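You operate a simulated robot arm through the tools that you are given. There is no shell and no other tool. Be economical: measure what you need, move in short steps, check, and stop when the job is done.

The job below is to be done with a simulated robot arm. You get a single attempt, and the scene is never put back.

TASK
Strain the lumpy paint from the old tin into the grey cup.
Fine: all of it; tin back where it stood; swing the strainer aside once it has run through.
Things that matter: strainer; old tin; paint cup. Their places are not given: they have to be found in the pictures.

Only the result counts: the job must be done as asked and must still hold three seconds after the hand-in. Knocking over, shifting, dropping, spilling or breaking anything else fails it.

THE ROBOT
A 6-joint arm with a two-finger parallel gripper, fixed in place. Base frame: the origin is at the foot of the arm, x ahead of it, y to its left, z up; the work surface is at about z = 0.75. Lengths are in m, angles in degrees, forces in N, time in s.
With the tool pointing down near the work surface it reaches from about 0.34 to 0.82 m from the base axis. Its first joint turns from -166.0 to 166.0 degrees. Payload 3.91 kg.
The TCP is the grasp point between the finger pads, 0.03 m short of the fingertips. In the tool frame z runs along the fingers and y along their closing line. Largest opening 0.11 m; finger width 0.02, thickness 0.01; the body of the gripper, 0.048 by 0.112 m, starts 0.055 m behind the TCP.
Orientation is that of the tool frame in the base frame, as [roll, pitch, yaw] about the fixed x, y, z axes, in that order (R = Rz(yaw) Ry(pitch) Rx(roll)). With the fingers straight down and closing along the base's y, the tool's x points along the base's -x, its y along +y and its z along -z.

THE INTERFACE
- The arm moves only by the tool step_arm. Its argument "motion" is a list of rows, each an object of numbers (a shift or turn left out is 0, a gripper value left out holds the last): "fingers": the finger opening in mm, from 0 to 110; "x", "y", "z": the shift along the base's x, y, z in mm; "rx", "ry", "rz": the turn, a rotation vector about the base's x, y, z in degrees. In form: [{"fingers": .., "x": .., "y": .., "z": .., "rx": .., "ry": .., "rz": ..}, ...]. A call has 1 to 20 rows; each row is the pose to reach, as a shift and turn from the pose commanded when the call began. Rows are played at 5 a second. More than 0.05 m and 8.6 degrees between two rows, or a gripper value outside its range, and nothing of the call is played. Where a pose cannot be reached the arm comes as near as it can. A force on the tool above 50 N (or 10 N above the force at the start of the call, whichever is more), or a blocked arm, ends the call early, and 0.2 s more pass. The fingers move at their own pace (about 0.045 m/s each) and stop on an object; they squeeze with about 25 N. The grip force told is the motor's: it shows also when the fingers shut on nothing. Time passes only in rows, and 0.2 s behind the last, so rows that repeat a pose let the fingers close. It gives the time, the measured TCP pose, the force on the tool (base axes), the opening and the grip force at its end, in the units of the frame above (readings bear some noise).
- Cameras (640 x 400 px; columns grow to the right, rows downward): "scene" is fixed at [0.0492, 0.6587, 1.7069]; the picture's right is [-0.47, -0.88, 0.00], its down [-0.67, 0.36, -0.65] and it looks along [0.57, -0.30, -0.76] (base axes); focal length 339 px, centre (320, 200). "wrist" rides on the gripper at [-0.036, 0, -0.057] in the tool frame; the picture's right is [0.00, -1.00, 0.00], its down [0.97, 0.00, -0.24] and it looks along [0.24, 0.00, 0.97] (tool axes); focal length 218 px, centre (320, 200).
- grab_frame(camera): a new picture of that camera. The clock stands still meanwhile.
- move_column(by): slides the trunk up (or, below 0, down) by that many m; the arm rides with it, the base frame stays. It gives what a move gives, with no picture.
- locate(camera, pixels): there is no depth. For up to 12 entries [column, row, z] of the newest picture of that camera ("zoom" is the newest enlarged one), the place [x, y] in the base frame at which the ray of that pixel passes the height z, good to about 0.002 m, but the place of the scene camera against the robot may be out by one fixed shift of up to 0.025 m in any direction. The clock stands still meanwhile.
- inspect(camera, box): a new picture of the part [left, top, right, bottom] of that camera's present view, enlarged. The clock stands still meanwhile.
- sign_off(): hands the job in; it is judged then, once.

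Keep the steps short. Do not move on a guess: measure, check each grasp and each placing, and mend mistakes. In all there are 80 turns and 38 pictures (those below and enlarged ones count). Leave the gripper open and the arm clear of the work at the hand-in unless told otherwise, and finish with a single line.

The tools are called as name(argument=value, ...) on one line, values as JSON. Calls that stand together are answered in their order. step_arm: Moves the arm, as the interface text tells. Its arguments: {"type":"object","properties":{"motion":{"type":"array"}},"required":["motion"]} The other tools are called the same way: move_column (by) slides the trunk up or down; grab_frame (camera) takes a picture; locate (camera, pixels) gives the place at which the rays of pixels pass given heights; inspect (camera, box) takes an enlarged picture of a part of a camera's view; sign_off () hands the job in.

At the start:

```text
time: 0.0
position: [0.4921, 0.269, 1.2359]
ee_rot: [180.0, 0.1, -179.9]
wrist_force: [0.6, -0.4, 0.1]
gripper_width: 0.1098
gripper_force: 0.0
trunk travel left (down, up): [-0.525, 0.085]
```

scene: 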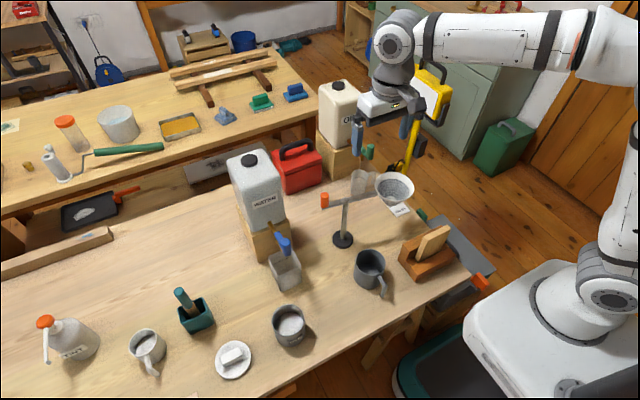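
wrist: 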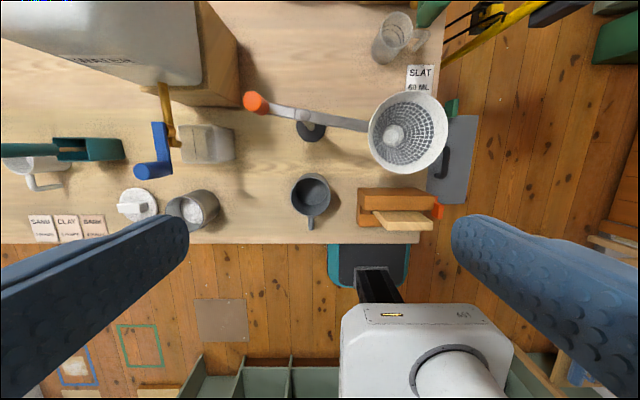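

I see a strainer on a swing arm at about (395,187) in the scene view, a grey mug at (370,268) and a tin with something white at (290,325). I'll enlarge both areas to identify the objects.

inspect(camera="scene", box=[220, 140, 480, 303])

inspect(camera="scene", box=[100, 230, 340, 380])

inspect(camera="wrist", box=[140, 60, 480, 270])

```text
2.45 times, centred on (350, 222) of scene
```

zoom: 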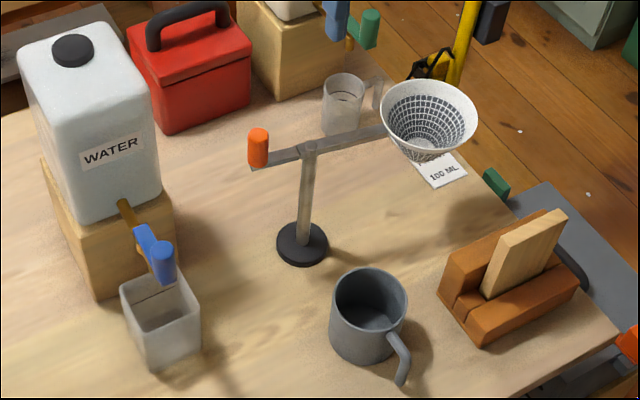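

```text
2.67 times, centred on (220, 305) of scene
```

zoom: 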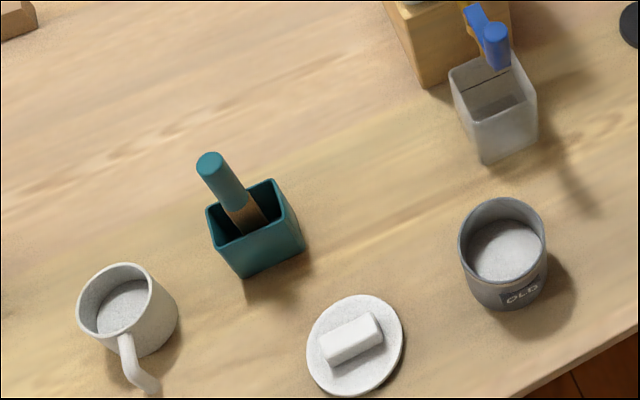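

```text
1.88 times, centred on (310, 165) of wrist
```

zoom: 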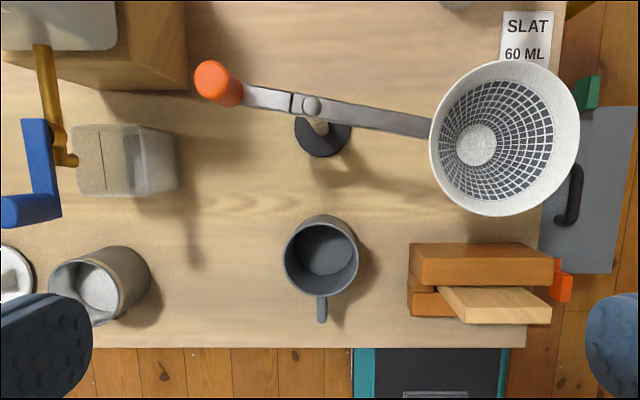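

The tin marked OLD is at scene (290,325), the grey cup at (370,268). The strainer is a cone on a swing arm with an orange handle. Next I'll measure their places from both cameras.

locate(camera="zoom", pixels=[[323, 137, 0.76], [312, 105, 0.85], [312, 105, 0.9], [312, 105, 0.95], [504, 138, 0.9], [504, 138, 0.95], [476, 146, 0.85], [321, 258, 0.85], [321, 250, 0.75], [85, 290, 0.85], [125, 278, 0.75], [218, 83, 0.9]])

locate(camera="scene", pixels=[[343, 239.5, 0.76], [345, 201, 0.85], [345, 201, 0.9], [345, 201, 0.95], [395, 186, 0.9], [395, 186, 0.95], [370, 261, 0.85], [370, 279, 0.75], [288.5, 320, 0.85], [290, 336, 0.75], [325, 200, 0.9], [325, 200, 0.95]])

```text
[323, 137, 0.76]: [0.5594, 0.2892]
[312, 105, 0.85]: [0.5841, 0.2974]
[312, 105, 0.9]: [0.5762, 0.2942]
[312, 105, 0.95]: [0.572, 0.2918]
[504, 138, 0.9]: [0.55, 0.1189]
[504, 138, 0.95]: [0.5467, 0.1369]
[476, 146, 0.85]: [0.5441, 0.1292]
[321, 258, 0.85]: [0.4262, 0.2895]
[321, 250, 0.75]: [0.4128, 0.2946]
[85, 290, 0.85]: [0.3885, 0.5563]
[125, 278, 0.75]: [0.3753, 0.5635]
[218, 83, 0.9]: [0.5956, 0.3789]
```

```text
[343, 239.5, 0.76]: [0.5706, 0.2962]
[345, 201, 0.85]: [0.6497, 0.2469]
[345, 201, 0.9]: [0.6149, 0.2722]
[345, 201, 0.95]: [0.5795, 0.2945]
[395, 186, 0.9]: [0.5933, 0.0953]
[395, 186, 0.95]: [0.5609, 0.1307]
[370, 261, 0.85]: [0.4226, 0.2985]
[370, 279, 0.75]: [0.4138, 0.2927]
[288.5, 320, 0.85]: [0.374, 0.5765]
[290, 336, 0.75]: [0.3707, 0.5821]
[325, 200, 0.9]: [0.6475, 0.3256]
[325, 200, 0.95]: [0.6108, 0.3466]
```

The pivot is near (0.565, 0.291), the strainer near (0.55, 0.135), the cup near (0.42, 0.29) and the tin near (0.38, 0.565). The card by the strainer may state a limit, so I'll enlarge it and the tin.

inspect(camera="wrist", box=[380, 50, 476, 110])

inspect(camera="scene", box=[380, 190, 420, 215])

```text
6.67 times, centred on (428, 80) of wrist
```

zoom: 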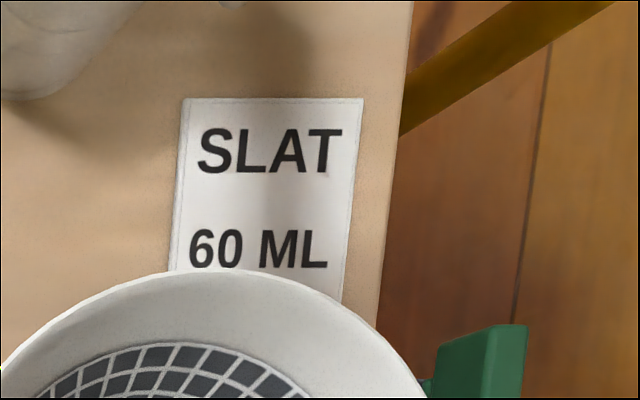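

```text
16.00 times, centred on (400, 202) of scene
```

zoom: 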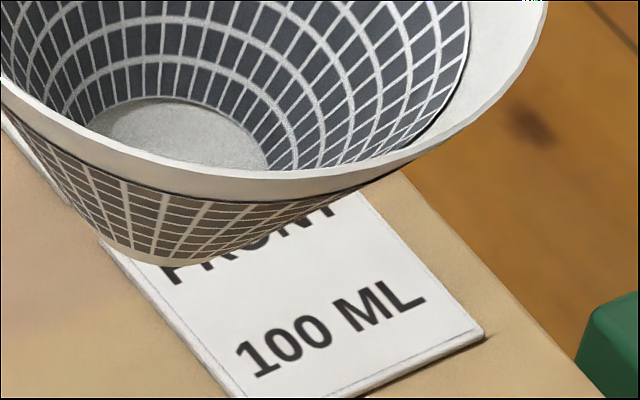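

The cards are only notes about other things. I'll lower the trunk by 0.1 m for a closer second view, to triangulate the heights.

move_column(by=-0.1)

grab_frame(camera="wrist")

```text
time: 1.3
position: [0.4916, 0.2699, 1.1375]
ee_rot: [-180.0, -0.1, -179.9]
wrist_force: [0.8, -0.2, 0.0]
gripper_width: 0.1102
gripper_force: 0.1
trunk travel left (down, up): [-0.425, 0.185]
```

```text
30 pictures are left
```

wrist: 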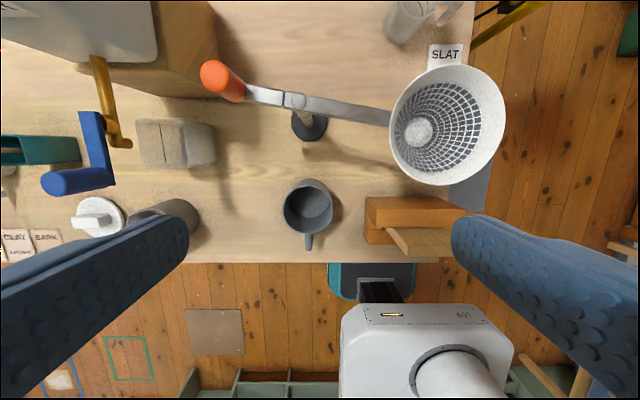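

By triangulation, the strainer rim is near z 0.977 at (0.547, 0.149), with a diameter of about 0.11. The pivot top is (0.569, 0.293, 0.954), the upright orange knob tops out near (0.586, 0.361, 0.989), and the cup rim is near z 0.855. A clockwise swing of about 82° brings the strainer over the cup. First I'll hover over the knob with the fingers turned across the bar.

step_arm(motion=[{"fingers": 60, "x": 9, "y": 9, "rz": 8}, {"x": 18, "y": 18, "rz": 16}, {"x": 28, "y": 27, "rz": 24}, {"x": 37, "y": 36, "rz": 32}, {"x": 47, "y": 45, "rz": 40}, {"x": 56, "y": 54, "rz": 48}, {"x": 66, "y": 64, "rz": 56}, {"x": 75, "y": 73, "z": -10, "rz": 64}, {"x": 85, "y": 82, "z": -30, "rz": 72}, {"x": 94, "y": 91, "z": -60, "rz": 80}, {"x": 94, "y": 91, "z": -77, "rz": 80}])

grab_frame(camera="wrist")

grab_frame(camera="scene")

```text
time: 3.7
position: [0.584, 0.3605, 1.0613]
ee_rot: [180.0, 0.0, -99.9]
wrist_force: [0.6, -0.8, 0.1]
gripper_width: 0.0598
gripper_force: 0.1
trunk travel left (down, up): [-0.425, 0.185]
```

```text
29 pictures are left
```

wrist: 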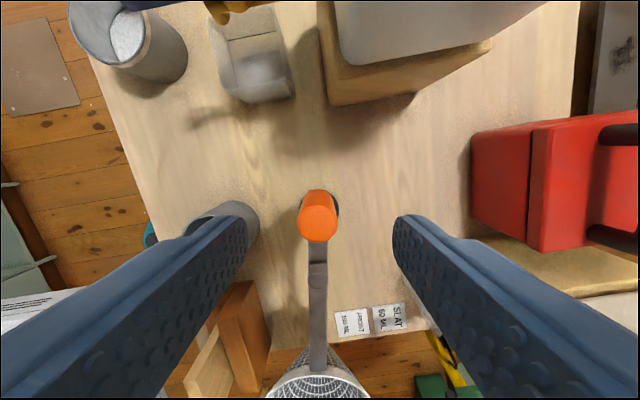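

```text
28 pictures are left
```

scene: 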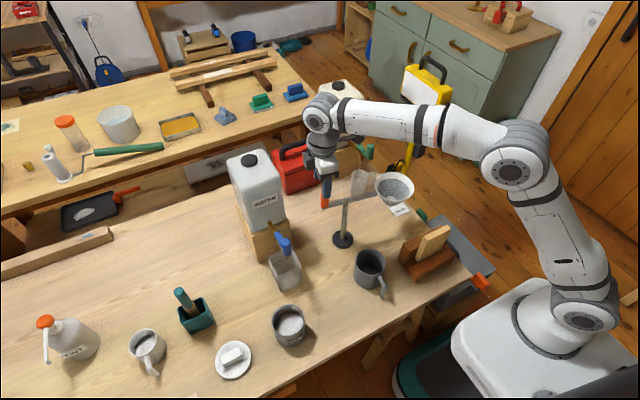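

The knob is between the fingers at wrist (318,222). I'll locate it, and also the pivot at (317,268).

locate(camera="wrist", pixels=[[318, 224, 0.985], [318, 224, 0.995], [317, 268, 0.955], [320, 215, 0.76], [318, 243, 0.96], [126, 38, 0.76], [108, 30, 0.85]])

```text
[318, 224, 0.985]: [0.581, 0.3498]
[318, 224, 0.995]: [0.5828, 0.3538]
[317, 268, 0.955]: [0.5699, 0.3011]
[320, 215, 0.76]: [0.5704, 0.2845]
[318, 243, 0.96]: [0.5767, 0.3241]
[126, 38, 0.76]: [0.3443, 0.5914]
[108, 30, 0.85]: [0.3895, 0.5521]
```

The knob axis is near (0.581, 0.352). I'll shift slightly, go down to z 0.993 and close.

step_arm(motion=[{"x": -3, "y": -8, "z": -25}, {"x": -3, "y": -8, "z": -50}, {"x": -3, "y": -8, "z": -68}, {"x": -3, "y": -8, "z": -68, "fingers": 10}, {"x": -3, "y": -8, "z": -68}, {"x": -3, "y": -8, "z": -68}, {"x": -3, "y": -8, "z": -68}])

inspect(camera="wrist", box=[200, 120, 440, 270])

```text
time: 5.3
position: [0.581, 0.3517, 0.9931]
ee_rot: [180.0, 0.1, -100.0]
wrist_force: [2.4, 0.6, -1.0]
gripper_width: 0.0234
gripper_force: 45.1
trunk travel left (down, up): [-0.425, 0.185]
```

```text
2.67 times, centred on (320, 195) of wrist
```

zoom: 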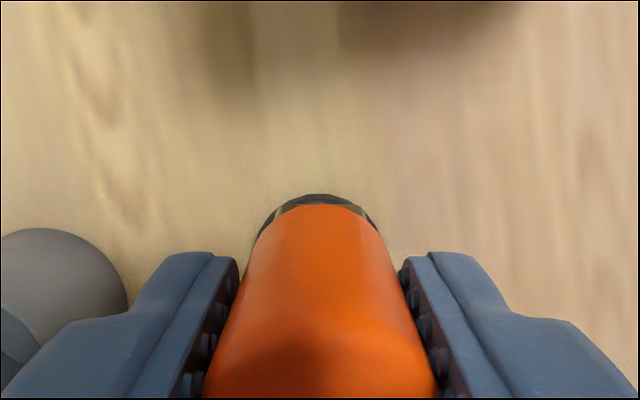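

The knob is held at 23 mm opening. I'll swing it clockwise 40° along an arc of radius 62 mm about the pivot, watching the force.

step_arm(motion=[{"x": 4.3, "y": -1, "rz": -4}, {"x": 8.4, "y": -2.2, "rz": -8}, {"x": 12.4, "y": -3.8, "rz": -12}, {"x": 16.3, "y": -5.7, "rz": -16}, {"x": 23.8, "y": -10.1, "rz": -24}, {"x": 30.5, "y": -15.6, "rz": -32}, {"x": 36.4, "y": -21.9, "rz": -40}])

grab_frame(camera="scene")

```text
time: 6.9
position: [0.6178, 0.3311, 0.9938]
ee_rot: [180.0, 0.0, -140.1]
wrist_force: [2.9, -0.6, 6.1]
gripper_width: 0.0239
gripper_force: 45.3
trunk travel left (down, up): [-0.425, 0.185]
```

```text
26 pictures are left
```

scene: 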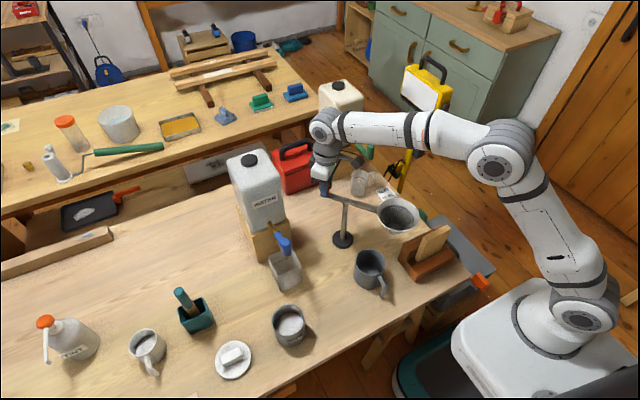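

The strainer is swinging with small force. I'll go the remaining 39° to bring it over the cup.

step_arm(motion=[{"x": 5, "y": -7.2, "rz": -8}, {"x": 8.9, "y": -14.9, "rz": -16}, {"x": 11.7, "y": -23.1, "rz": -24}, {"x": 13.4, "y": -31.6, "rz": -32}, {"x": 13.8, "y": -39.1, "rz": -39}, {"x": 13.8, "y": -39.1, "rz": -39}])

inspect(camera="scene", box=[270, 140, 470, 310])

grab_frame(camera="wrist")

```text
time: 8.3
position: [0.6314, 0.2918, 0.9933]
ee_rot: [180.0, 0.0, -179.2]
wrist_force: [3.0, -1.4, 4.5]
gripper_width: 0.0235
gripper_force: 45.0
trunk travel left (down, up): [-0.425, 0.185]
```

```text
2.35 times, centred on (370, 225) of scene
```

zoom: 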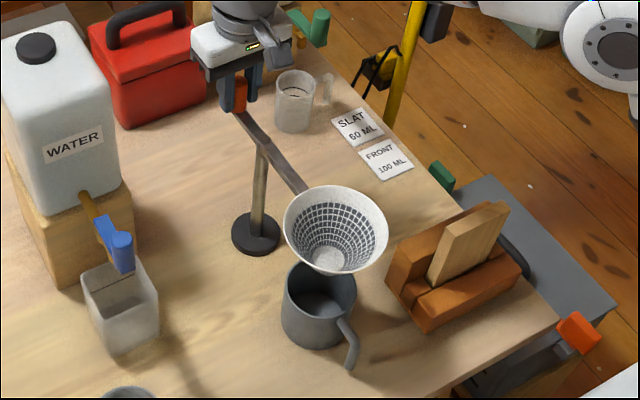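

```text
24 pictures are left
```

wrist: 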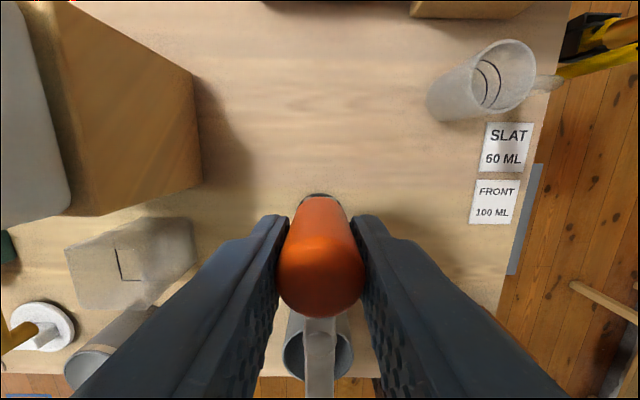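

Now I'll compare the strainer centre with the cup centre, both from the same scene picture so the camera's fixed shift cancels out.

locate(camera="zoom", pixels=[[335, 229, 0.977], [328, 259, 0.91], [319, 294, 0.855], [317, 330, 0.755], [255, 235, 0.76], [263, 147, 0.955]])

locate(camera="wrist", pixels=[[318, 350, 0.855], [318, 345, 0.76], [319, 290, 0.99]])

```text
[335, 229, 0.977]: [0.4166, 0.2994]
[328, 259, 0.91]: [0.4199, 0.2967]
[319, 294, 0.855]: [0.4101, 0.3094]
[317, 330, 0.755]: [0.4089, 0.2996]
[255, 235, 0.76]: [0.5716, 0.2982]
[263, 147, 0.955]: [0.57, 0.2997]
```

```text
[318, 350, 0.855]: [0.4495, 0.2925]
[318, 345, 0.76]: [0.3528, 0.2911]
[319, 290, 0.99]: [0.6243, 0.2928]
```

The strainer at scene (0.418, 0.298) matches the unobstructed cup reading of about (0.418, 0.296), so it sits over the cup. I'll release the knob and rise.

step_arm(motion=[{"fingers": 50}, {}, {}, {"z": 30}, {"z": 70}, {"z": 110}, {"z": 150}])

inspect(camera="wrist", box=[0, 100, 480, 400])

```text
time: 9.9
position: [0.6333, 0.2924, 1.1417]
ee_rot: [-180.0, 0.0, -179.0]
wrist_force: [-0.3, 0.6, 0.3]
gripper_width: 0.0499
gripper_force: 0.1
trunk travel left (down, up): [-0.425, 0.185]
```

```text
1.33 times, centred on (240, 250) of wrist
```

zoom: 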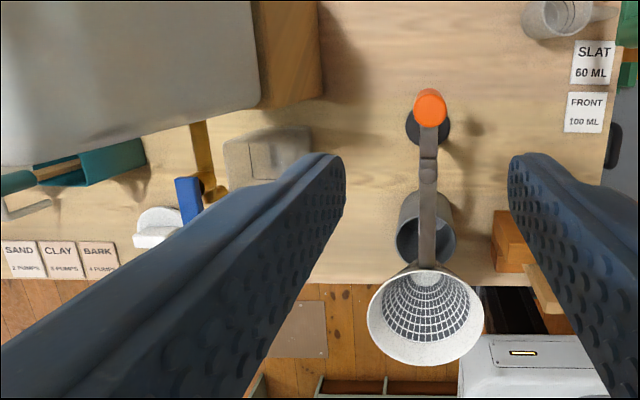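

The strainer stays put. Next I'll move back and then left, high above the tin, to measure it.

step_arm(motion=[{"x": -45}, {"x": -90}, {"x": -135}, {"x": -180}, {"x": -210, "y": 30}, {"x": -220, "y": 75}, {"x": -230, "y": 120}, {"x": -240, "y": 165}, {"x": -240, "y": 210}, {"x": -240, "y": 250}])

grab_frame(camera="wrist")

```text
time: 12.1
position: [0.3924, 0.5434, 1.142]
ee_rot: [180.0, 0.0, -179.0]
wrist_force: [-0.3, 0.5, 0.5]
gripper_width: 0.0501
gripper_force: 0.1
trunk travel left (down, up): [-0.425, 0.185]
```

```text
22 pictures are left
```

wrist: 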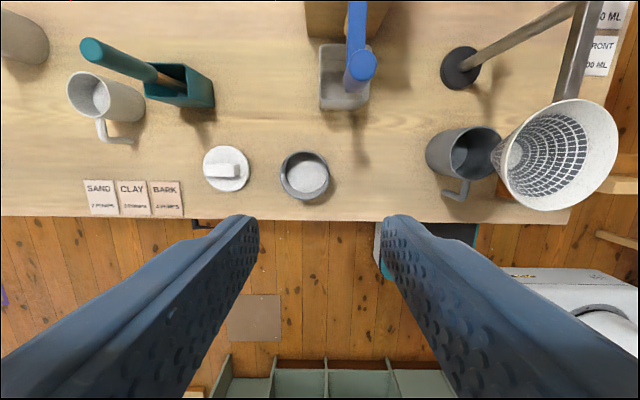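

The tin rim is at (305,176), about 50 px wide. I'll locate it, the plate and the table edge.

locate(camera="wrist", pixels=[[305, 175, 0.84], [280, 176, 0.84], [330, 176, 0.84], [305, 175, 0.82], [305, 152, 0.84], [305, 200, 0.84], [226, 168, 0.76], [248, 168, 0.76], [305, 219, 0.75], [345, 105, 0.8], [345, 90, 0.84], [226, 192, 0.76]])

inspect(camera="wrist", box=[180, 80, 400, 225])

inspect(camera="scene", box=[200, 230, 350, 390])

```text
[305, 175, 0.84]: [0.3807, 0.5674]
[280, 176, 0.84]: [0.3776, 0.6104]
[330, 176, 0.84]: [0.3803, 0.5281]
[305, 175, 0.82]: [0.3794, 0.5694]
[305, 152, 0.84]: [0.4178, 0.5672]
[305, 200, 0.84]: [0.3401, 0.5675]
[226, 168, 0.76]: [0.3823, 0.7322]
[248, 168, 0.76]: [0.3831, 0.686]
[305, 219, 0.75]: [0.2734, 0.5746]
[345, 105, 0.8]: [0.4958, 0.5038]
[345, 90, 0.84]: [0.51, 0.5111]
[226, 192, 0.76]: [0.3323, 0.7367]
```

```text
2.76 times, centred on (290, 152) of wrist
```

zoom: 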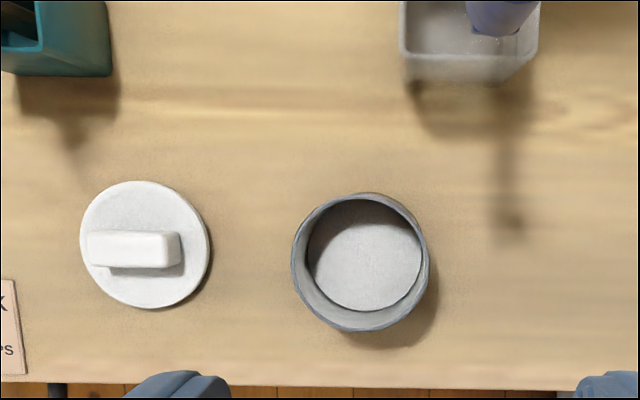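

```text
2.50 times, centred on (275, 310) of scene
```

zoom: 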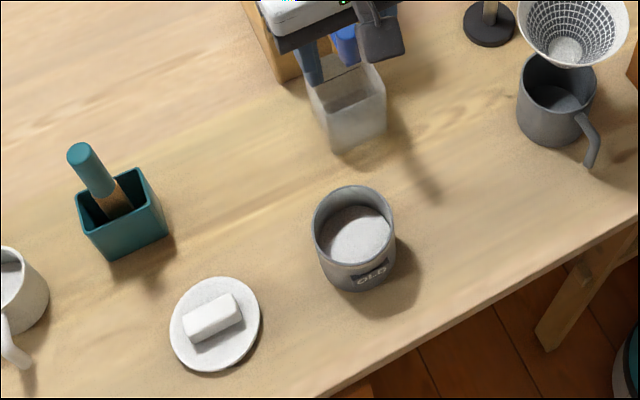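

The tin centre is (0.379, 0.569), about 80 mm across. The table edge is at x = 0.273 and the plate's near edge is at y = 0.685, so a level side grip from the front is free. I'll move back off the tin and turn the tool level, pointing along +x.

step_arm(motion=[{"fingers": 110, "x": -14, "y": 2, "ry": -8}, {"x": -28, "y": 4, "ry": -16}, {"x": -42, "y": 7, "ry": -24}, {"x": -56, "y": 9, "ry": -32}, {"x": -70, "y": 12, "ry": -40}, {"x": -84, "y": 14, "ry": -48}, {"x": -98, "y": 17, "ry": -56}, {"x": -112, "y": 19, "ry": -64}, {"x": -126, "y": 22, "ry": -72}, {"x": -140, "y": 24, "z": -20, "ry": -80}, {"x": -150, "y": 26, "z": -50, "ry": -88}, {"x": -155, "y": 26, "z": -80, "ry": -90}])

grab_frame(camera="scene")

```text
time: 14.7
position: [0.2374, 0.5692, 1.0612]
ee_rot: [-82.5, 89.0, -82.4]
wrist_force: [-0.5, -0.2, -0.2]
gripper_width: 0.1101
gripper_force: 0.1
trunk travel left (down, up): [-0.425, 0.185]
```

```text
19 pictures are left
```

scene: 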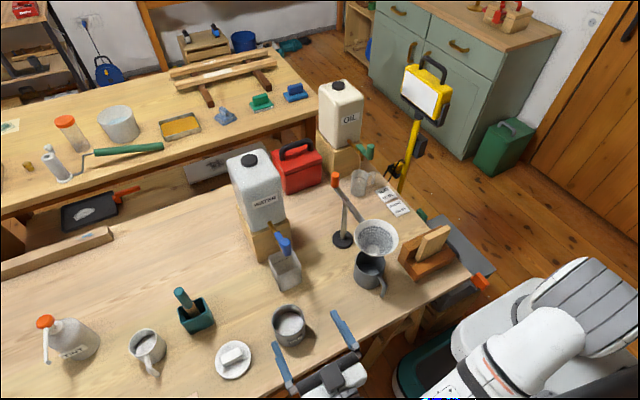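

The tool is level at z 1.06, in front of the tin. The arm is off the table, so I'll lower it with the trunk.

move_column(by=-0.13)

grab_frame(camera="wrist")

```text
time: 16.3
position: [0.2369, 0.5684, 0.9327]
ee_rot: [-89.6, 88.9, -89.6]
wrist_force: [0.4, -0.4, 0.1]
gripper_width: 0.1097
gripper_force: 0.1
trunk travel left (down, up): [-0.295, 0.315]
```

```text
18 pictures are left
```

wrist: 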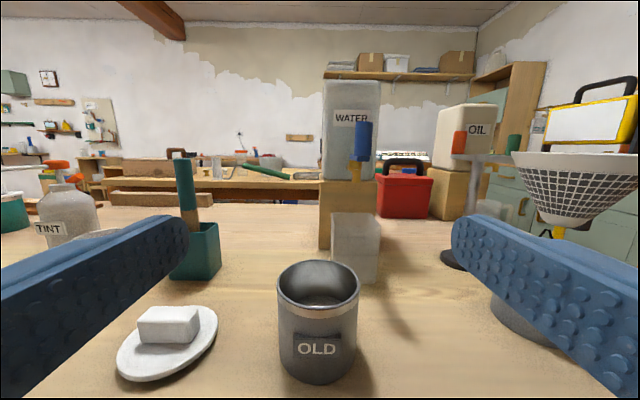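

The tin is centred in view at column 318, with its rim at about z 0.84. I'll lower another 0.135 to reach grip height.

move_column(by=-0.135)

grab_frame(camera="wrist")

```text
time: 17.9
position: [0.2375, 0.5696, 0.7969]
ee_rot: [-89.8, 89.0, -89.7]
wrist_force: [0.1, -0.1, 0.4]
gripper_width: 0.1098
gripper_force: 0.1
trunk travel left (down, up): [-0.16, 0.45]
```

```text
17 pictures are left
```

wrist: 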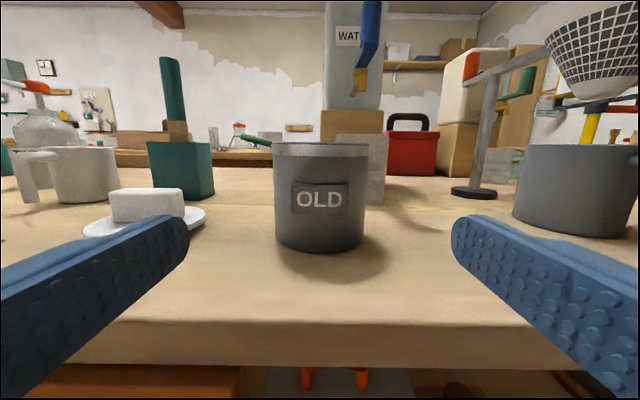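

The tin sits centred at column 320 with its rim at about z 0.835. I'll advance 141 mm so it stands between the pads.

step_arm(motion=[{"x": 35}, {"x": 70}, {"x": 100}, {"x": 125}, {"x": 141}, {"x": 141}])

grab_frame(camera="wrist")

inspect(camera="scene", box=[200, 270, 400, 395])

```text
time: 19.3
position: [0.3777, 0.5683, 0.7976]
ee_rot: [-89.9, 89.0, -90.0]
wrist_force: [-0.7, -0.4, 0.6]
gripper_width: 0.1101
gripper_force: 0.0
trunk travel left (down, up): [-0.16, 0.45]
```

```text
16 pictures are left
```

wrist: 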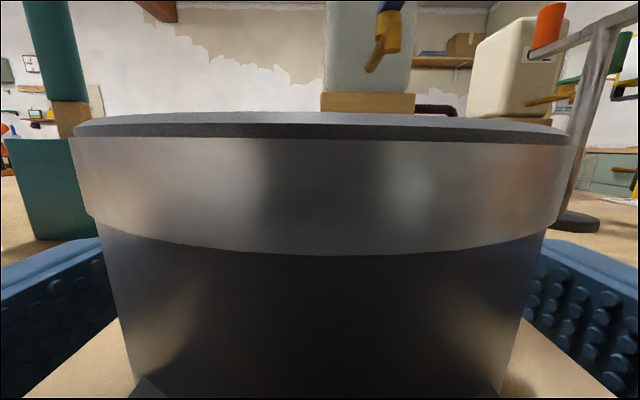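

```text
3.20 times, centred on (300, 332) of scene
```

zoom: 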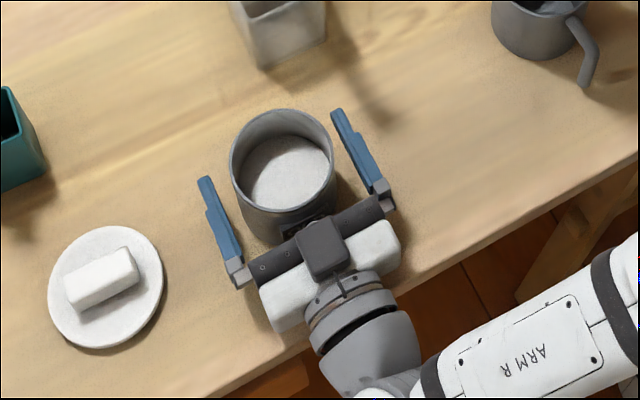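

The tin is centred between the pads (70 to 578 px, centre at column 324). I'll close on it.

step_arm(motion=[{"fingers": 60}, {}, {}, {}, {}])

```text
time: 20.5
position: [0.3773, 0.5685, 0.7982]
ee_rot: [-89.9, 89.1, -89.9]
wrist_force: [0.3, 0.4, 0.1]
gripper_width: 0.0838
gripper_force: 24.3
trunk travel left (down, up): [-0.16, 0.45]
```

The grip is firm at 83.8 mm and 24 N. The tin's place is recorded as TCP (0.3773, 0.5685, 0.798). I'll lift gently by 40 mm and check.

step_arm(motion=[{"z": 5}, {"z": 15}, {"z": 28}, {"z": 40}, {"z": 40}])

inspect(camera="scene", box=[200, 270, 400, 395])

```text
time: 21.7
position: [0.377, 0.5709, 0.8369]
ee_rot: [-90.7, 88.8, -90.6]
wrist_force: [-23.5, -0.8, -15.7]
gripper_width: 0.0837
gripper_force: 24.8
trunk travel left (down, up): [-0.16, 0.45]
```

```text
3.20 times, centred on (300, 332) of scene
```

zoom: 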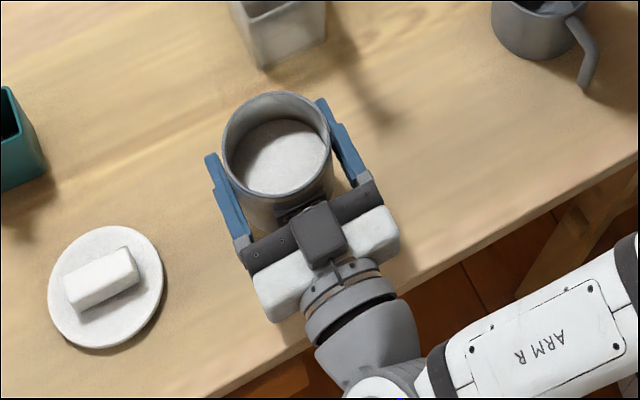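

The tin has lifted cleanly, but the x force of -23 N is odd. I'll hold still one moment and read it again.

step_arm(motion=[{}, {}, {}])

```text
time: 22.5
position: [0.3767, 0.5714, 0.8376]
ee_rot: [-88.1, 88.8, -88.0]
wrist_force: [-29.4, -4.2, -19.6]
gripper_width: 0.0836
gripper_force: 24.5
trunk travel left (down, up): [-0.16, 0.45]
```

The force persists, so something may be touching. I'll look at the whole arm.

grab_frame(camera="scene")

grab_frame(camera="wrist")

```text
13 pictures are left
```

scene: 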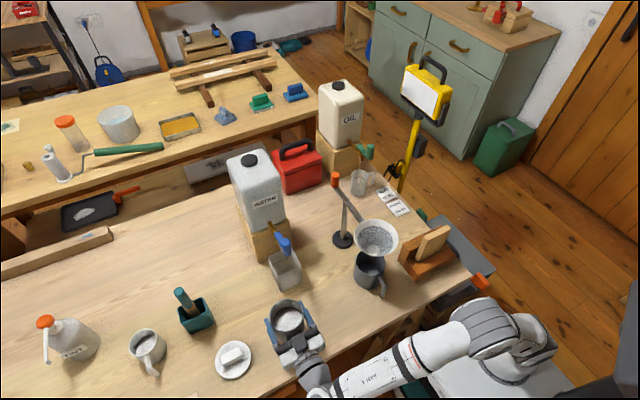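

```text
12 pictures are left
```

wrist: 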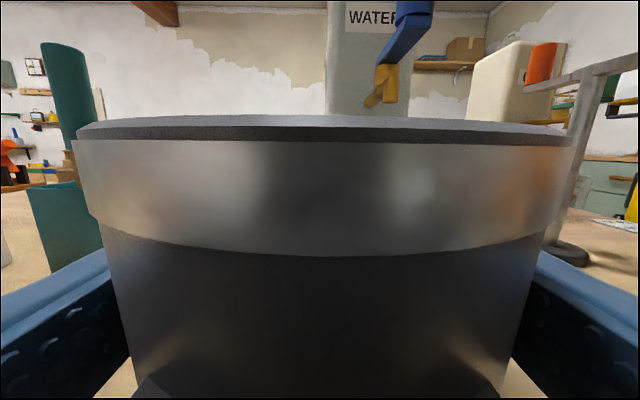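

The forearm runs close to the table's front edge. I'll locate some points along it to see where it may be touching.

locate(camera="scene", pixels=[[490, 330, 0.7], [490, 330, 0.85], [490, 330, 1.0], [400, 365, 0.75], [400, 365, 0.85], [400, 365, 0.95], [315, 375, 0.84], [380, 358, 0.8], [470, 285, 0.75], [340, 363, 0.75], [540, 350, 0.7], [540, 350, 0.9]])

```text
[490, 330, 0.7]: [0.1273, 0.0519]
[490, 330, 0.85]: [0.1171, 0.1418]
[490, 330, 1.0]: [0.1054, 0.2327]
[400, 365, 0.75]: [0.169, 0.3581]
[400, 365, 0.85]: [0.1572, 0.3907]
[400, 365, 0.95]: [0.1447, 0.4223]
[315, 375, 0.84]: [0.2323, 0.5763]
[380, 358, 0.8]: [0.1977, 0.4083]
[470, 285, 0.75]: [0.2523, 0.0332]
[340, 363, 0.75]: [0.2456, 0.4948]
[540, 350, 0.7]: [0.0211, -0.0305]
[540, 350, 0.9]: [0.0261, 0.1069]
```

The forearm lies at x 0.15–0.20, clear of the edge at about x 0.26, so contact there is not evident. As a test I'll raise the trunk 30 mm, which keeps the arm's shape, and see whether the force changes.

move_column(by=0.03)

```text
time: 23.3
position: [0.38, 0.5692, 0.8688]
ee_rot: [-88.6, 89.0, -88.5]
wrist_force: [0.0, 0.4, -2.3]
gripper_width: 0.0836
gripper_force: 24.7
trunk travel left (down, up): [-0.19, 0.42]
```

The force dropped to -2.3 N, just the tin's weight, so the arm had been touching something low and is now free. I'll make vertical moves with the trunk from here on, starting with 0.20 up.

move_column(by=0.2)

```text
time: 25.5
position: [0.3795, 0.5694, 1.0681]
ee_rot: [-90.7, 89.0, -90.6]
wrist_force: [0.4, -0.6, -2.9]
gripper_width: 0.0836
gripper_force: 25.2
trunk travel left (down, up): [-0.39, 0.22]
```

Clear and stable. I'll carry the tin level to beside the strainer, target (0.42, 0.39, 1.08).

step_arm(motion=[{"y": -8, "z": 3}, {"x": 4, "y": -24, "z": 6}, {"x": 9, "y": -42, "z": 10}, {"x": 14, "y": -60, "z": 12}, {"x": 19, "y": -78, "z": 12}, {"x": 24, "y": -96, "z": 12}, {"x": 29, "y": -114, "z": 12}, {"x": 34, "y": -132, "z": 12}, {"x": 38, "y": -150, "z": 12}, {"x": 40, "y": -166, "z": 12}, {"x": 40, "y": -176, "z": 12}, {"x": 40, "y": -180, "z": 12}, {"x": 40, "y": -180, "z": 12}])

inspect(camera="scene", box=[240, 140, 480, 340])

```text
time: 28.3
position: [0.4197, 0.3876, 1.0788]
ee_rot: [-90.8, 89.0, -90.9]
wrist_force: [0.3, 0.2, -2.1]
gripper_width: 0.0835
gripper_force: 24.8
trunk travel left (down, up): [-0.39, 0.22]
```

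```text
2.00 times, centred on (360, 240) of scene
```

zoom: 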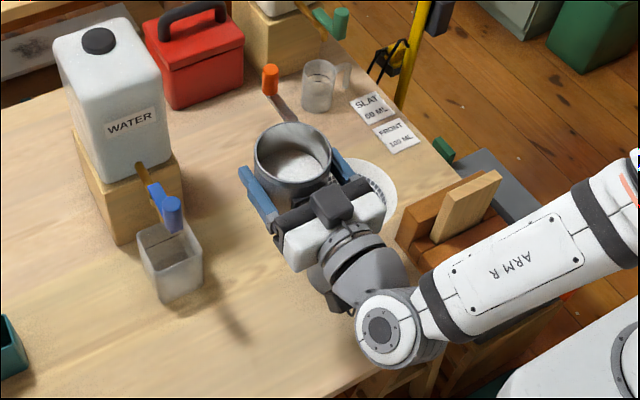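

The tin is level beside the strainer with its bottom at about z 1.03. I'll tilt to 40° toward -y so the lip comes over the strainer. From the picture, the paint should start to run near 45°.

step_arm(motion=[{"y": -4, "z": -2, "rx": 5}, {"y": -8, "z": -5, "rx": 10}, {"y": -13, "z": -9, "rx": 15}, {"y": -18, "z": -14, "rx": 20}, {"y": -24, "z": -19, "rx": 25}, {"y": -29, "z": -24, "rx": 30}, {"y": -28.5, "z": -27, "rx": 34}, {"y": -28, "z": -30, "rx": 37}, {"y": -28, "z": -30, "rx": 40}, {"y": -28, "z": -30, "rx": 40}])

inspect(camera="scene", box=[280, 160, 440, 300])

```text
time: 30.5
position: [0.4183, 0.3932, 1.129]
ee_rot: [90.5, 51.3, 90.3]
wrist_force: [-0.7, 0.1, -3.1]
gripper_width: 0.0834
gripper_force: 25.4
out of reach, approached as far as the arm can: row 6, 7, 8, 9, 10
trunk travel left (down, up): [-0.39, 0.22]
```

```text
2.86 times, centred on (360, 230) of scene
```

zoom: 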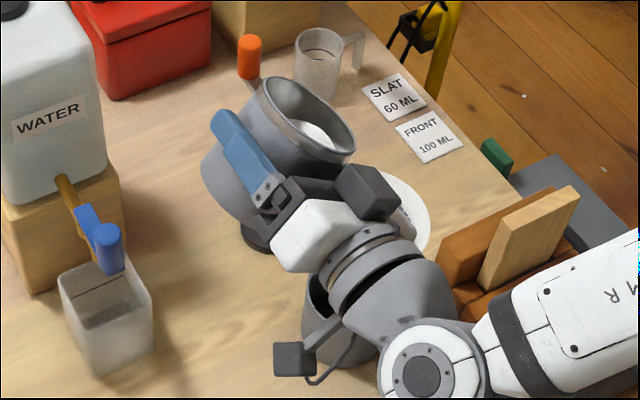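

The arm is too folded for that pose, so it stopped at z 1.129, y 0.393 with a 39° tilt. No paint has come out. The fix is to hold the arm higher relative to the shoulder by raising the arm and lowering the trunk. First I'll go back to 30° and raise the arm.

step_arm(motion=[{"y": 5, "z": 10, "rx": -4}, {"y": 10, "z": 25, "rx": -8}, {"y": 15, "z": 40, "rx": -10}, {"y": 20, "z": 60, "rx": -10}, {"y": 20, "z": 80, "rx": -10}, {"y": 20, "z": 100, "rx": -10}, {"y": 20, "z": 120, "rx": -10}, {"y": 20, "z": 140, "rx": -10}])

```text
time: 32.3
position: [0.4189, 0.4122, 1.2683]
ee_rot: [90.1, 61.1, 89.9]
wrist_force: [-0.7, 0.1, -2.1]
gripper_width: 0.0834
gripper_force: 24.8
trunk travel left (down, up): [-0.39, 0.22]
```

Reached z 1.268 with a 29° tilt. I'll lower the trunk 0.18 to bring the tin back to pouring height with the arm less folded.

move_column(by=-0.18)

```text
time: 34.3
position: [0.4191, 0.4117, 1.0885]
ee_rot: [90.0, 60.9, 90.1]
wrist_force: [-0.2, 0.8, -1.9]
gripper_width: 0.0835
gripper_force: 25.0
trunk travel left (down, up): [-0.21, 0.4]
```

Clear, with a 29° tilt. I'll move to the pre-pour place: y 0.358, z 1.055.

step_arm(motion=[{"y": -10, "z": -4}, {"y": -22, "z": -10}, {"y": -34, "z": -18}, {"y": -46, "z": -26}, {"y": -53, "z": -33}, {"y": -53, "z": -33}])

inspect(camera="scene", box=[280, 160, 440, 300])

```text
time: 35.7
position: [0.4197, 0.3575, 1.0556]
ee_rot: [90.0, 61.0, 90.1]
wrist_force: [0.3, -0.6, -2.7]
gripper_width: 0.0836
gripper_force: 25.2
trunk travel left (down, up): [-0.21, 0.4]
```

```text
2.86 times, centred on (360, 230) of scene
```

zoom: 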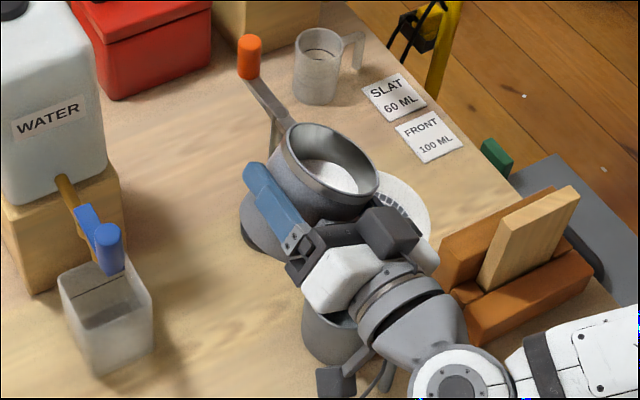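

In place: the lip is over the strainer and the paint is still inside. I'll tilt slowly to about 50° and look.

step_arm(motion=[{"y": 0.5, "z": -2, "rx": 2}, {"y": 1, "z": -4, "rx": 4}, {"y": 1, "z": -6, "rx": 6}, {"y": 1.5, "z": -8, "rx": 8}, {"y": 2, "z": -9, "rx": 10}, {"y": 2, "z": -10, "rx": 12}, {"y": 2, "z": -10, "rx": 14}, {"y": 2, "z": -10, "rx": 16}, {"y": 2, "z": -10, "rx": 17}, {"y": 2, "z": -10, "rx": 18}, {"y": 2, "z": -10, "rx": 19}, {"y": 2, "z": -10, "rx": 20}, {"y": 2, "z": -10, "rx": 21}, {"y": 2, "z": -10, "rx": 21}, {"y": 2, "z": -10, "rx": 21}])

inspect(camera="scene", box=[280, 160, 440, 300])

```text
time: 38.9
position: [0.4195, 0.3603, 1.0449]
ee_rot: [90.0, 40.1, 90.0]
wrist_force: [-0.3, 0.6, -2.1]
gripper_width: 0.0833
gripper_force: 25.2
trunk travel left (down, up): [-0.21, 0.4]
```

```text
2.86 times, centred on (360, 230) of scene
```

zoom: 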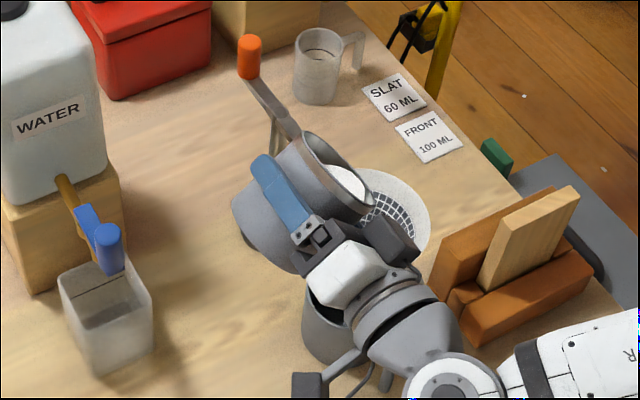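

The paint is just at the lip at 50°. I'll continue slowly to 68° and pause.

step_arm(motion=[{"y": 0, "rx": 1}, {"y": -0.5, "rx": 2}, {"y": -1, "rx": 3}, {"y": -1, "rx": 4}, {"y": -1.5, "rx": 5}, {"y": -1.5, "rx": 6}, {"y": -2, "rx": 7}, {"y": -2, "rx": 8}, {"y": -2.5, "rx": 9}, {"y": -3, "z": 1, "rx": 10}, {"y": -3, "z": 1, "rx": 11}, {"y": -4, "z": 1, "rx": 12}, {"y": -4, "z": 1, "rx": 13}, {"y": -4.5, "z": 2, "rx": 14}, {"y": -5, "z": 2, "rx": 15}, {"y": -5, "z": 2, "rx": 16}, {"y": -5.5, "z": 2, "rx": 17}, {"y": -6, "z": 2, "rx": 18}, {"y": -6, "z": 2, "rx": 18}, {"y": -6, "z": 2, "rx": 18}])

inspect(camera="scene", box=[280, 160, 440, 300])

```text
time: 43.1
position: [0.4151, 0.3622, 1.1321]
ee_rot: [90.4, 22.4, 90.1]
wrist_force: [0.1, -0.3, -2.7]
gripper_width: 0.0831
gripper_force: 24.8
out of reach, approached as far as the arm can: row 4, 5, 6, 7, 8, 9, 10, 11, 12, 13, 14, 15, 16, 17, 18, 19, 20
trunk travel left (down, up): [-0.21, 0.4]
```

```text
2.86 times, centred on (360, 230) of scene
```

zoom: 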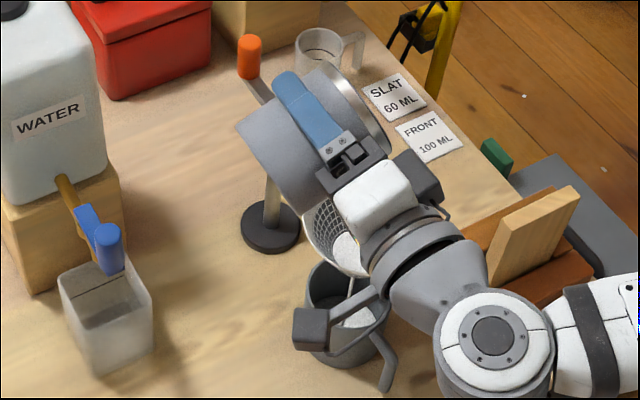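

The arm stops near y 0.36 when pointing straight along x, but the paint is already running into the strainer and cup with no spill visible. Turning the tool 30° clockwise about the vertical moves the wrist away from the base. I'll do that, keeping the lip over the strainer, and then come down.

step_arm(motion=[{"x": 6, "y": -2, "rz": -3.75}, {"x": 12, "y": -4.5, "rz": -7.5}, {"x": 15, "y": -5, "rz": -11.25}, {"x": 18.6, "y": -6, "rz": -15}, {"x": 22, "y": -7, "rz": -18.75}, {"x": 25, "y": -8, "rz": -22.5}, {"x": 28, "y": -9.5, "rz": -26.25}, {"x": 31.4, "y": -11, "rz": -30}, {"x": 31.4, "y": -11, "rz": -30, "z": -15}, {"x": 31.4, "y": -11, "rz": -30, "z": -32}, {"x": 31.4, "y": -11, "rz": -30, "z": -50}, {"x": 31.4, "y": -11, "rz": -30, "z": -65}, {"x": 31.4, "y": -11, "rz": -30, "z": -65}])

inspect(camera="scene", box=[280, 160, 440, 300])

```text
time: 45.9
position: [0.4488, 0.3588, 1.1026]
ee_rot: [90.2, 22.3, 60.1]
wrist_force: [-0.7, -0.7, -1.7]
gripper_width: 0.083
gripper_force: 24.6
out of reach, approached as far as the arm can: row 10, 11, 12, 13
trunk travel left (down, up): [-0.21, 0.4]
```

```text
2.86 times, centred on (360, 230) of scene
```

zoom: 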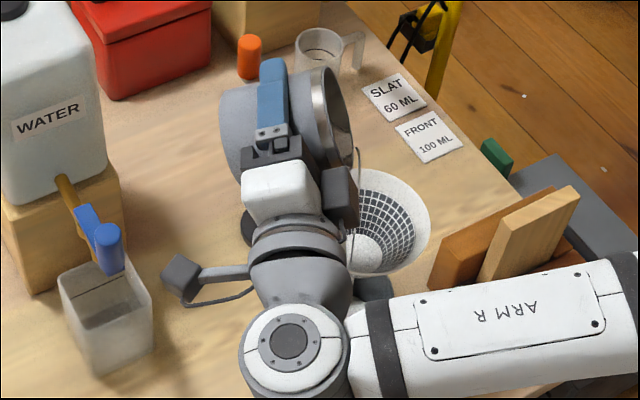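

The paint is running from the lip into the strainer from z of about 1.08. The arm won't go lower, but this height works, so I'll keep it. I'll continue slowly to 90° about the tool's axis, keeping the lip above the strainer's centre.

step_arm(motion=[{"x": -0.5, "y": -3, "z": 2}, {"x": -1, "y": -6, "z": 4, "rx": 1.3, "ry": -0.75}, {"x": -1.5, "y": -9, "z": 5, "rx": 2.6, "ry": -1.5}, {"x": -2, "y": -12, "z": 6, "rx": 3.9, "ry": -2.25}, {"x": -3, "y": -14, "z": 7, "rx": 5.2, "ry": -3}, {"x": -3, "y": -16, "z": 8, "rx": 6.5, "ry": -3.75}, {"x": -3.5, "y": -17, "z": 8, "rx": 7.8, "ry": -4.5}, {"x": -4, "y": -18, "z": 9, "rx": 9.1, "ry": -5.25}, {"x": -4.5, "y": -19, "z": 9, "rx": 10.4, "ry": -6}, {"x": -5, "y": -20, "z": 10, "rx": 11.7, "ry": -6.75}, {"x": -6, "y": -21, "z": 10, "rx": 13, "ry": -7.5}, {"x": -6.5, "y": -22, "z": 10, "rx": 14.3, "ry": -8.25}, {"x": -7, "y": -22.5, "z": 10, "rx": 15.6, "ry": -9}, {"x": -7.5, "y": -23, "z": 10, "rx": 16.9, "ry": -9.75}, {"x": -8, "y": -24, "z": 10, "rx": 19.4, "ry": -11.2}, {"x": -8, "y": -24, "z": 10, "rx": 19.4, "ry": -11.2}, {"x": -8, "y": -24, "z": 10, "rx": 19.4, "ry": -11.2}])

```text
time: 49.5
position: [0.4648, 0.3779, 1.2352]
ee_rot: [90.1, -0.2, 59.8]
wrist_force: [-0.3, 0.6, -1.1]
gripper_width: 0.0829
gripper_force: 24.6
out of reach, approached as far as the arm can: row 2, 3, 4, 5, 6, 7, 8, 9, 10, 11, 12, 13, 14, 15, 16, 17
trunk travel left (down, up): [-0.21, 0.4]
```

The arm drifted up and outward to z 1.235, and the lip is now only near the rim's edge. The clock is stopped, so I'll look before anything moves.

inspect(camera="scene", box=[280, 150, 460, 310])

```text
2.50 times, centred on (370, 230) of scene
```

zoom: 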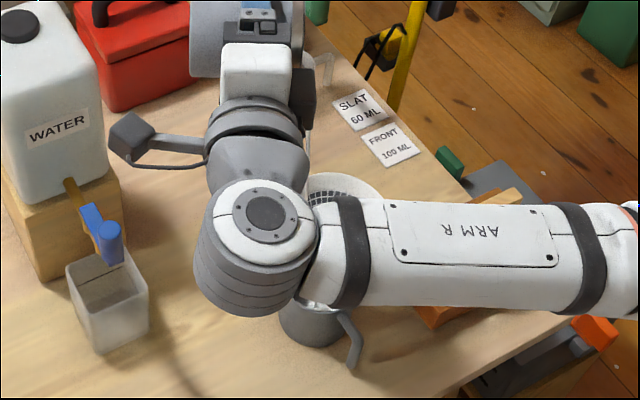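

The stream still enters the strainer and the visible table is clean. This arm shape is nearly singular, so I'll tilt back to 40° to stop the flow. After that I'll re-approach with the trunk high.

step_arm(motion=[{"rx": -6.9, "ry": 4}, {"rx": -13.9, "ry": 8}, {"rx": -20.8, "ry": 12}, {"rx": -27.7, "ry": 16}, {"rx": -34.6, "ry": 20}, {"rx": -41.6, "ry": 24}, {"rx": -43.3, "ry": 25}, {"rx": -43.3, "ry": 25}])

```text
time: 51.3
position: [0.4688, 0.3758, 1.2365]
ee_rot: [90.0, 49.7, 60.0]
wrist_force: [-0.1, -0.4, -1.1]
gripper_width: 0.083
gripper_force: 25.1
trunk travel left (down, up): [-0.21, 0.4]
```

The flow has stopped at a 40° tilt. I'll turn the tool back to point along x and retreat to (0.44, 0.46).

step_arm(motion=[{"x": -3, "y": 10, "rz": 4}, {"x": -7, "y": 20, "rz": 8}, {"x": -11, "y": 31, "rz": 12}, {"x": -15, "y": 42, "rz": 16}, {"x": -19, "y": 53, "rz": 20}, {"x": -22, "y": 64, "rz": 24}, {"x": -26, "y": 74, "rz": 27}, {"x": -29, "y": 84, "rz": 30}, {"x": -29, "y": 84, "rz": 30}])

grab_frame(camera="scene")

```text
time: 53.3
position: [0.4386, 0.4614, 1.2353]
ee_rot: [90.1, 49.6, 90.0]
wrist_force: [-0.7, -0.4, 0.0]
gripper_width: 0.0832
gripper_force: 24.9
trunk travel left (down, up): [-0.21, 0.4]
```

```text
4 pictures are left
```

scene: 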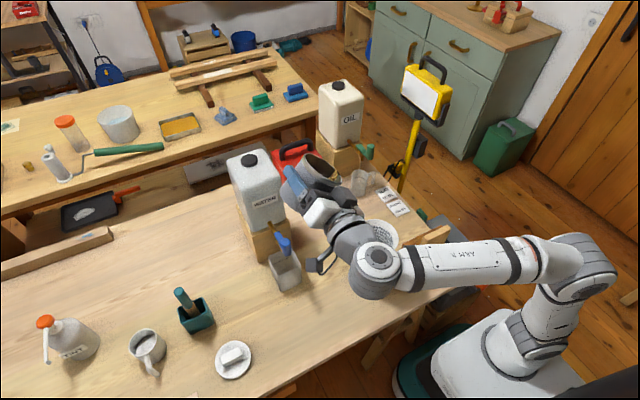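

The tin looks nearly empty inside and the table is clean. The elbow is folded behind the base, so I'll raise the trunk 0.35 and then lower the arm, so that it reaches down to the strainer instead.

move_column(by=0.35)

step_arm(motion=[{"z": -30}, {"z": -65}, {"z": -100}, {"z": -135}, {"z": -170}, {"z": -205}, {"z": -240}, {"z": -275}, {"z": -310}, {"z": -345}, {"z": -380}, {"z": -415}, {"z": -440}, {"z": -455}, {"z": -455}])

```text
time: 56.7
position: [0.4385, 0.4607, 1.5859]
ee_rot: [90.0, 49.5, 90.0]
wrist_force: [0.0, 0.2, -0.9]
gripper_width: 0.0831
gripper_force: 25.0
trunk travel left (down, up): [-0.56, 0.05]
```

```text
time: 59.9
position: [0.4554, 0.5288, 1.2052]
ee_rot: [92.3, 51.8, 90.6]
wrist_force: [1.4, 0.6, -1.7]
gripper_width: 0.0828
gripper_force: 24.6
out of reach, approached as far as the arm can: row 10, 11, 12, 13, 14, 15
trunk travel left (down, up): [-0.56, 0.05]
```

The arm's limit shifts with both tilt and height, so a wrist joint limit in this rolling direction is the likely cause. The other rolling direction should be free, so I'll bring the tin to the far side of the strainer and tip it the other way. First I'll set the tin upright and raise it.

step_arm(motion=[{"z": 15, "rx": -5}, {"z": 30, "rx": -10}, {"z": 45, "rx": -15}, {"z": 60, "rx": -20}, {"z": 75, "rx": -25}, {"z": 95, "rx": -30}, {"z": 115, "rx": -35}, {"z": 135, "rx": -38}, {"z": 150, "rx": -38}, {"z": 150, "rx": -38}])

move_column(by=-0.16)

```text
time: 62.1
position: [0.4514, 0.5247, 1.3533]
ee_rot: [90.1, 87.6, 90.2]
wrist_force: [0.0, -0.7, -1.2]
gripper_width: 0.083
gripper_force: 24.7
trunk travel left (down, up): [-0.56, 0.05]
```

```text
time: 63.9
position: [0.4513, 0.5242, 1.194]
ee_rot: [90.0, 87.6, 90.0]
wrist_force: [-0.3, 0.2, -0.5]
gripper_width: 0.0828
gripper_force: 25.3
trunk travel left (down, up): [-0.4, 0.21]
```

The tin is upright at z 1.194 with the tool level. I'll sweep it around to the far (+x) side of the strainer at this height, turning the tool 75° to the left.

step_arm(motion=[{"x": 4, "y": -15, "rz": 5}, {"x": 8, "y": -32, "rz": 10}, {"x": 12, "y": -50, "rz": 15}, {"x": 16, "y": -68, "rz": 20}, {"x": 20, "y": -86, "rz": 25}, {"x": 24, "y": -104, "rz": 30}, {"x": 28, "y": -122, "rz": 35}, {"x": 32, "y": -140, "rz": 40}, {"x": 36, "y": -158, "rz": 45}, {"x": 40, "y": -176, "rz": 50}, {"x": 44, "y": -194, "rz": 56}, {"x": 48, "y": -212, "rz": 62}, {"x": 52, "y": -230, "rz": 68}, {"x": 55, "y": -246, "rz": 73}, {"x": 56, "y": -256, "rz": 75}, {"x": 56, "y": -256, "rz": 75}])

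```text
time: 67.3
position: [0.2256, 0.4115, 1.2428]
ee_rot: [99.6, 82.7, 164.2]
wrist_force: [0.5, 0.6, -0.4]
gripper_width: 0.0828
gripper_force: 24.4
out of reach, approached as far as the arm can: row 8, 9, 10, 11, 12, 13, 14, 15, 16
trunk travel left (down, up): [-0.4, 0.21]
```

Going round that way folds the arm too far, so it backed off to (0.226, 0.412, 1.243) with the tin still about upright. A better plan is a forward pour: with the tool along +x, pitch it downward so the tin tips toward +x with the gripper above. That puts the arm in its easy tool-down range. First I'll straighten the tin and back off to the open left side.

step_arm(motion=[{"x": 5, "y": 15, "rx": -0.5, "ry": -1.7}, {"x": 10, "y": 32, "rx": -1, "ry": -3.5}, {"x": 15, "y": 50, "rx": -1.5, "ry": -5.2}, {"x": 20, "y": 70, "rx": -2, "ry": -7}, {"x": 25, "y": 90, "rx": -2, "ry": -7}, {"x": 30, "y": 110, "rx": -2, "ry": -7}, {"x": 35, "y": 130, "rx": -2, "ry": -7}, {"x": 35, "y": 130, "rx": -2, "ry": -7}])

```text
time: 69.1
position: [0.2634, 0.5418, 1.2494]
ee_rot: [50.7, 89.9, 115.3]
wrist_force: [0.0, 0.5, 0.4]
gripper_width: 0.0829
gripper_force: 25.0
trunk travel left (down, up): [-0.4, 0.21]
```

Upright with yaw 64.6°. I'll turn the tool back to point along +x.

step_arm(motion=[{"x": 3, "rz": -5.4}, {"x": 6, "rz": -10.8}, {"x": 10, "rz": -16.2}, {"x": 14, "rz": -21.5}, {"x": 18, "rz": -27}, {"x": 22, "rz": -32.3}, {"x": 26, "rz": -37.7}, {"x": 30, "rz": -43}, {"x": 34, "rz": -48.5}, {"x": 38, "rz": -53.8}, {"x": 42, "rz": -59.2}, {"x": 46, "rz": -64.6}, {"x": 46, "rz": -64.6}])

```text
time: 71.9
position: [0.309, 0.5412, 1.2496]
ee_rot: [13.3, 90.0, 13.3]
wrist_force: [-0.1, -0.4, -0.6]
gripper_width: 0.0829
gripper_force: 24.9
trunk travel left (down, up): [-0.4, 0.21]
```

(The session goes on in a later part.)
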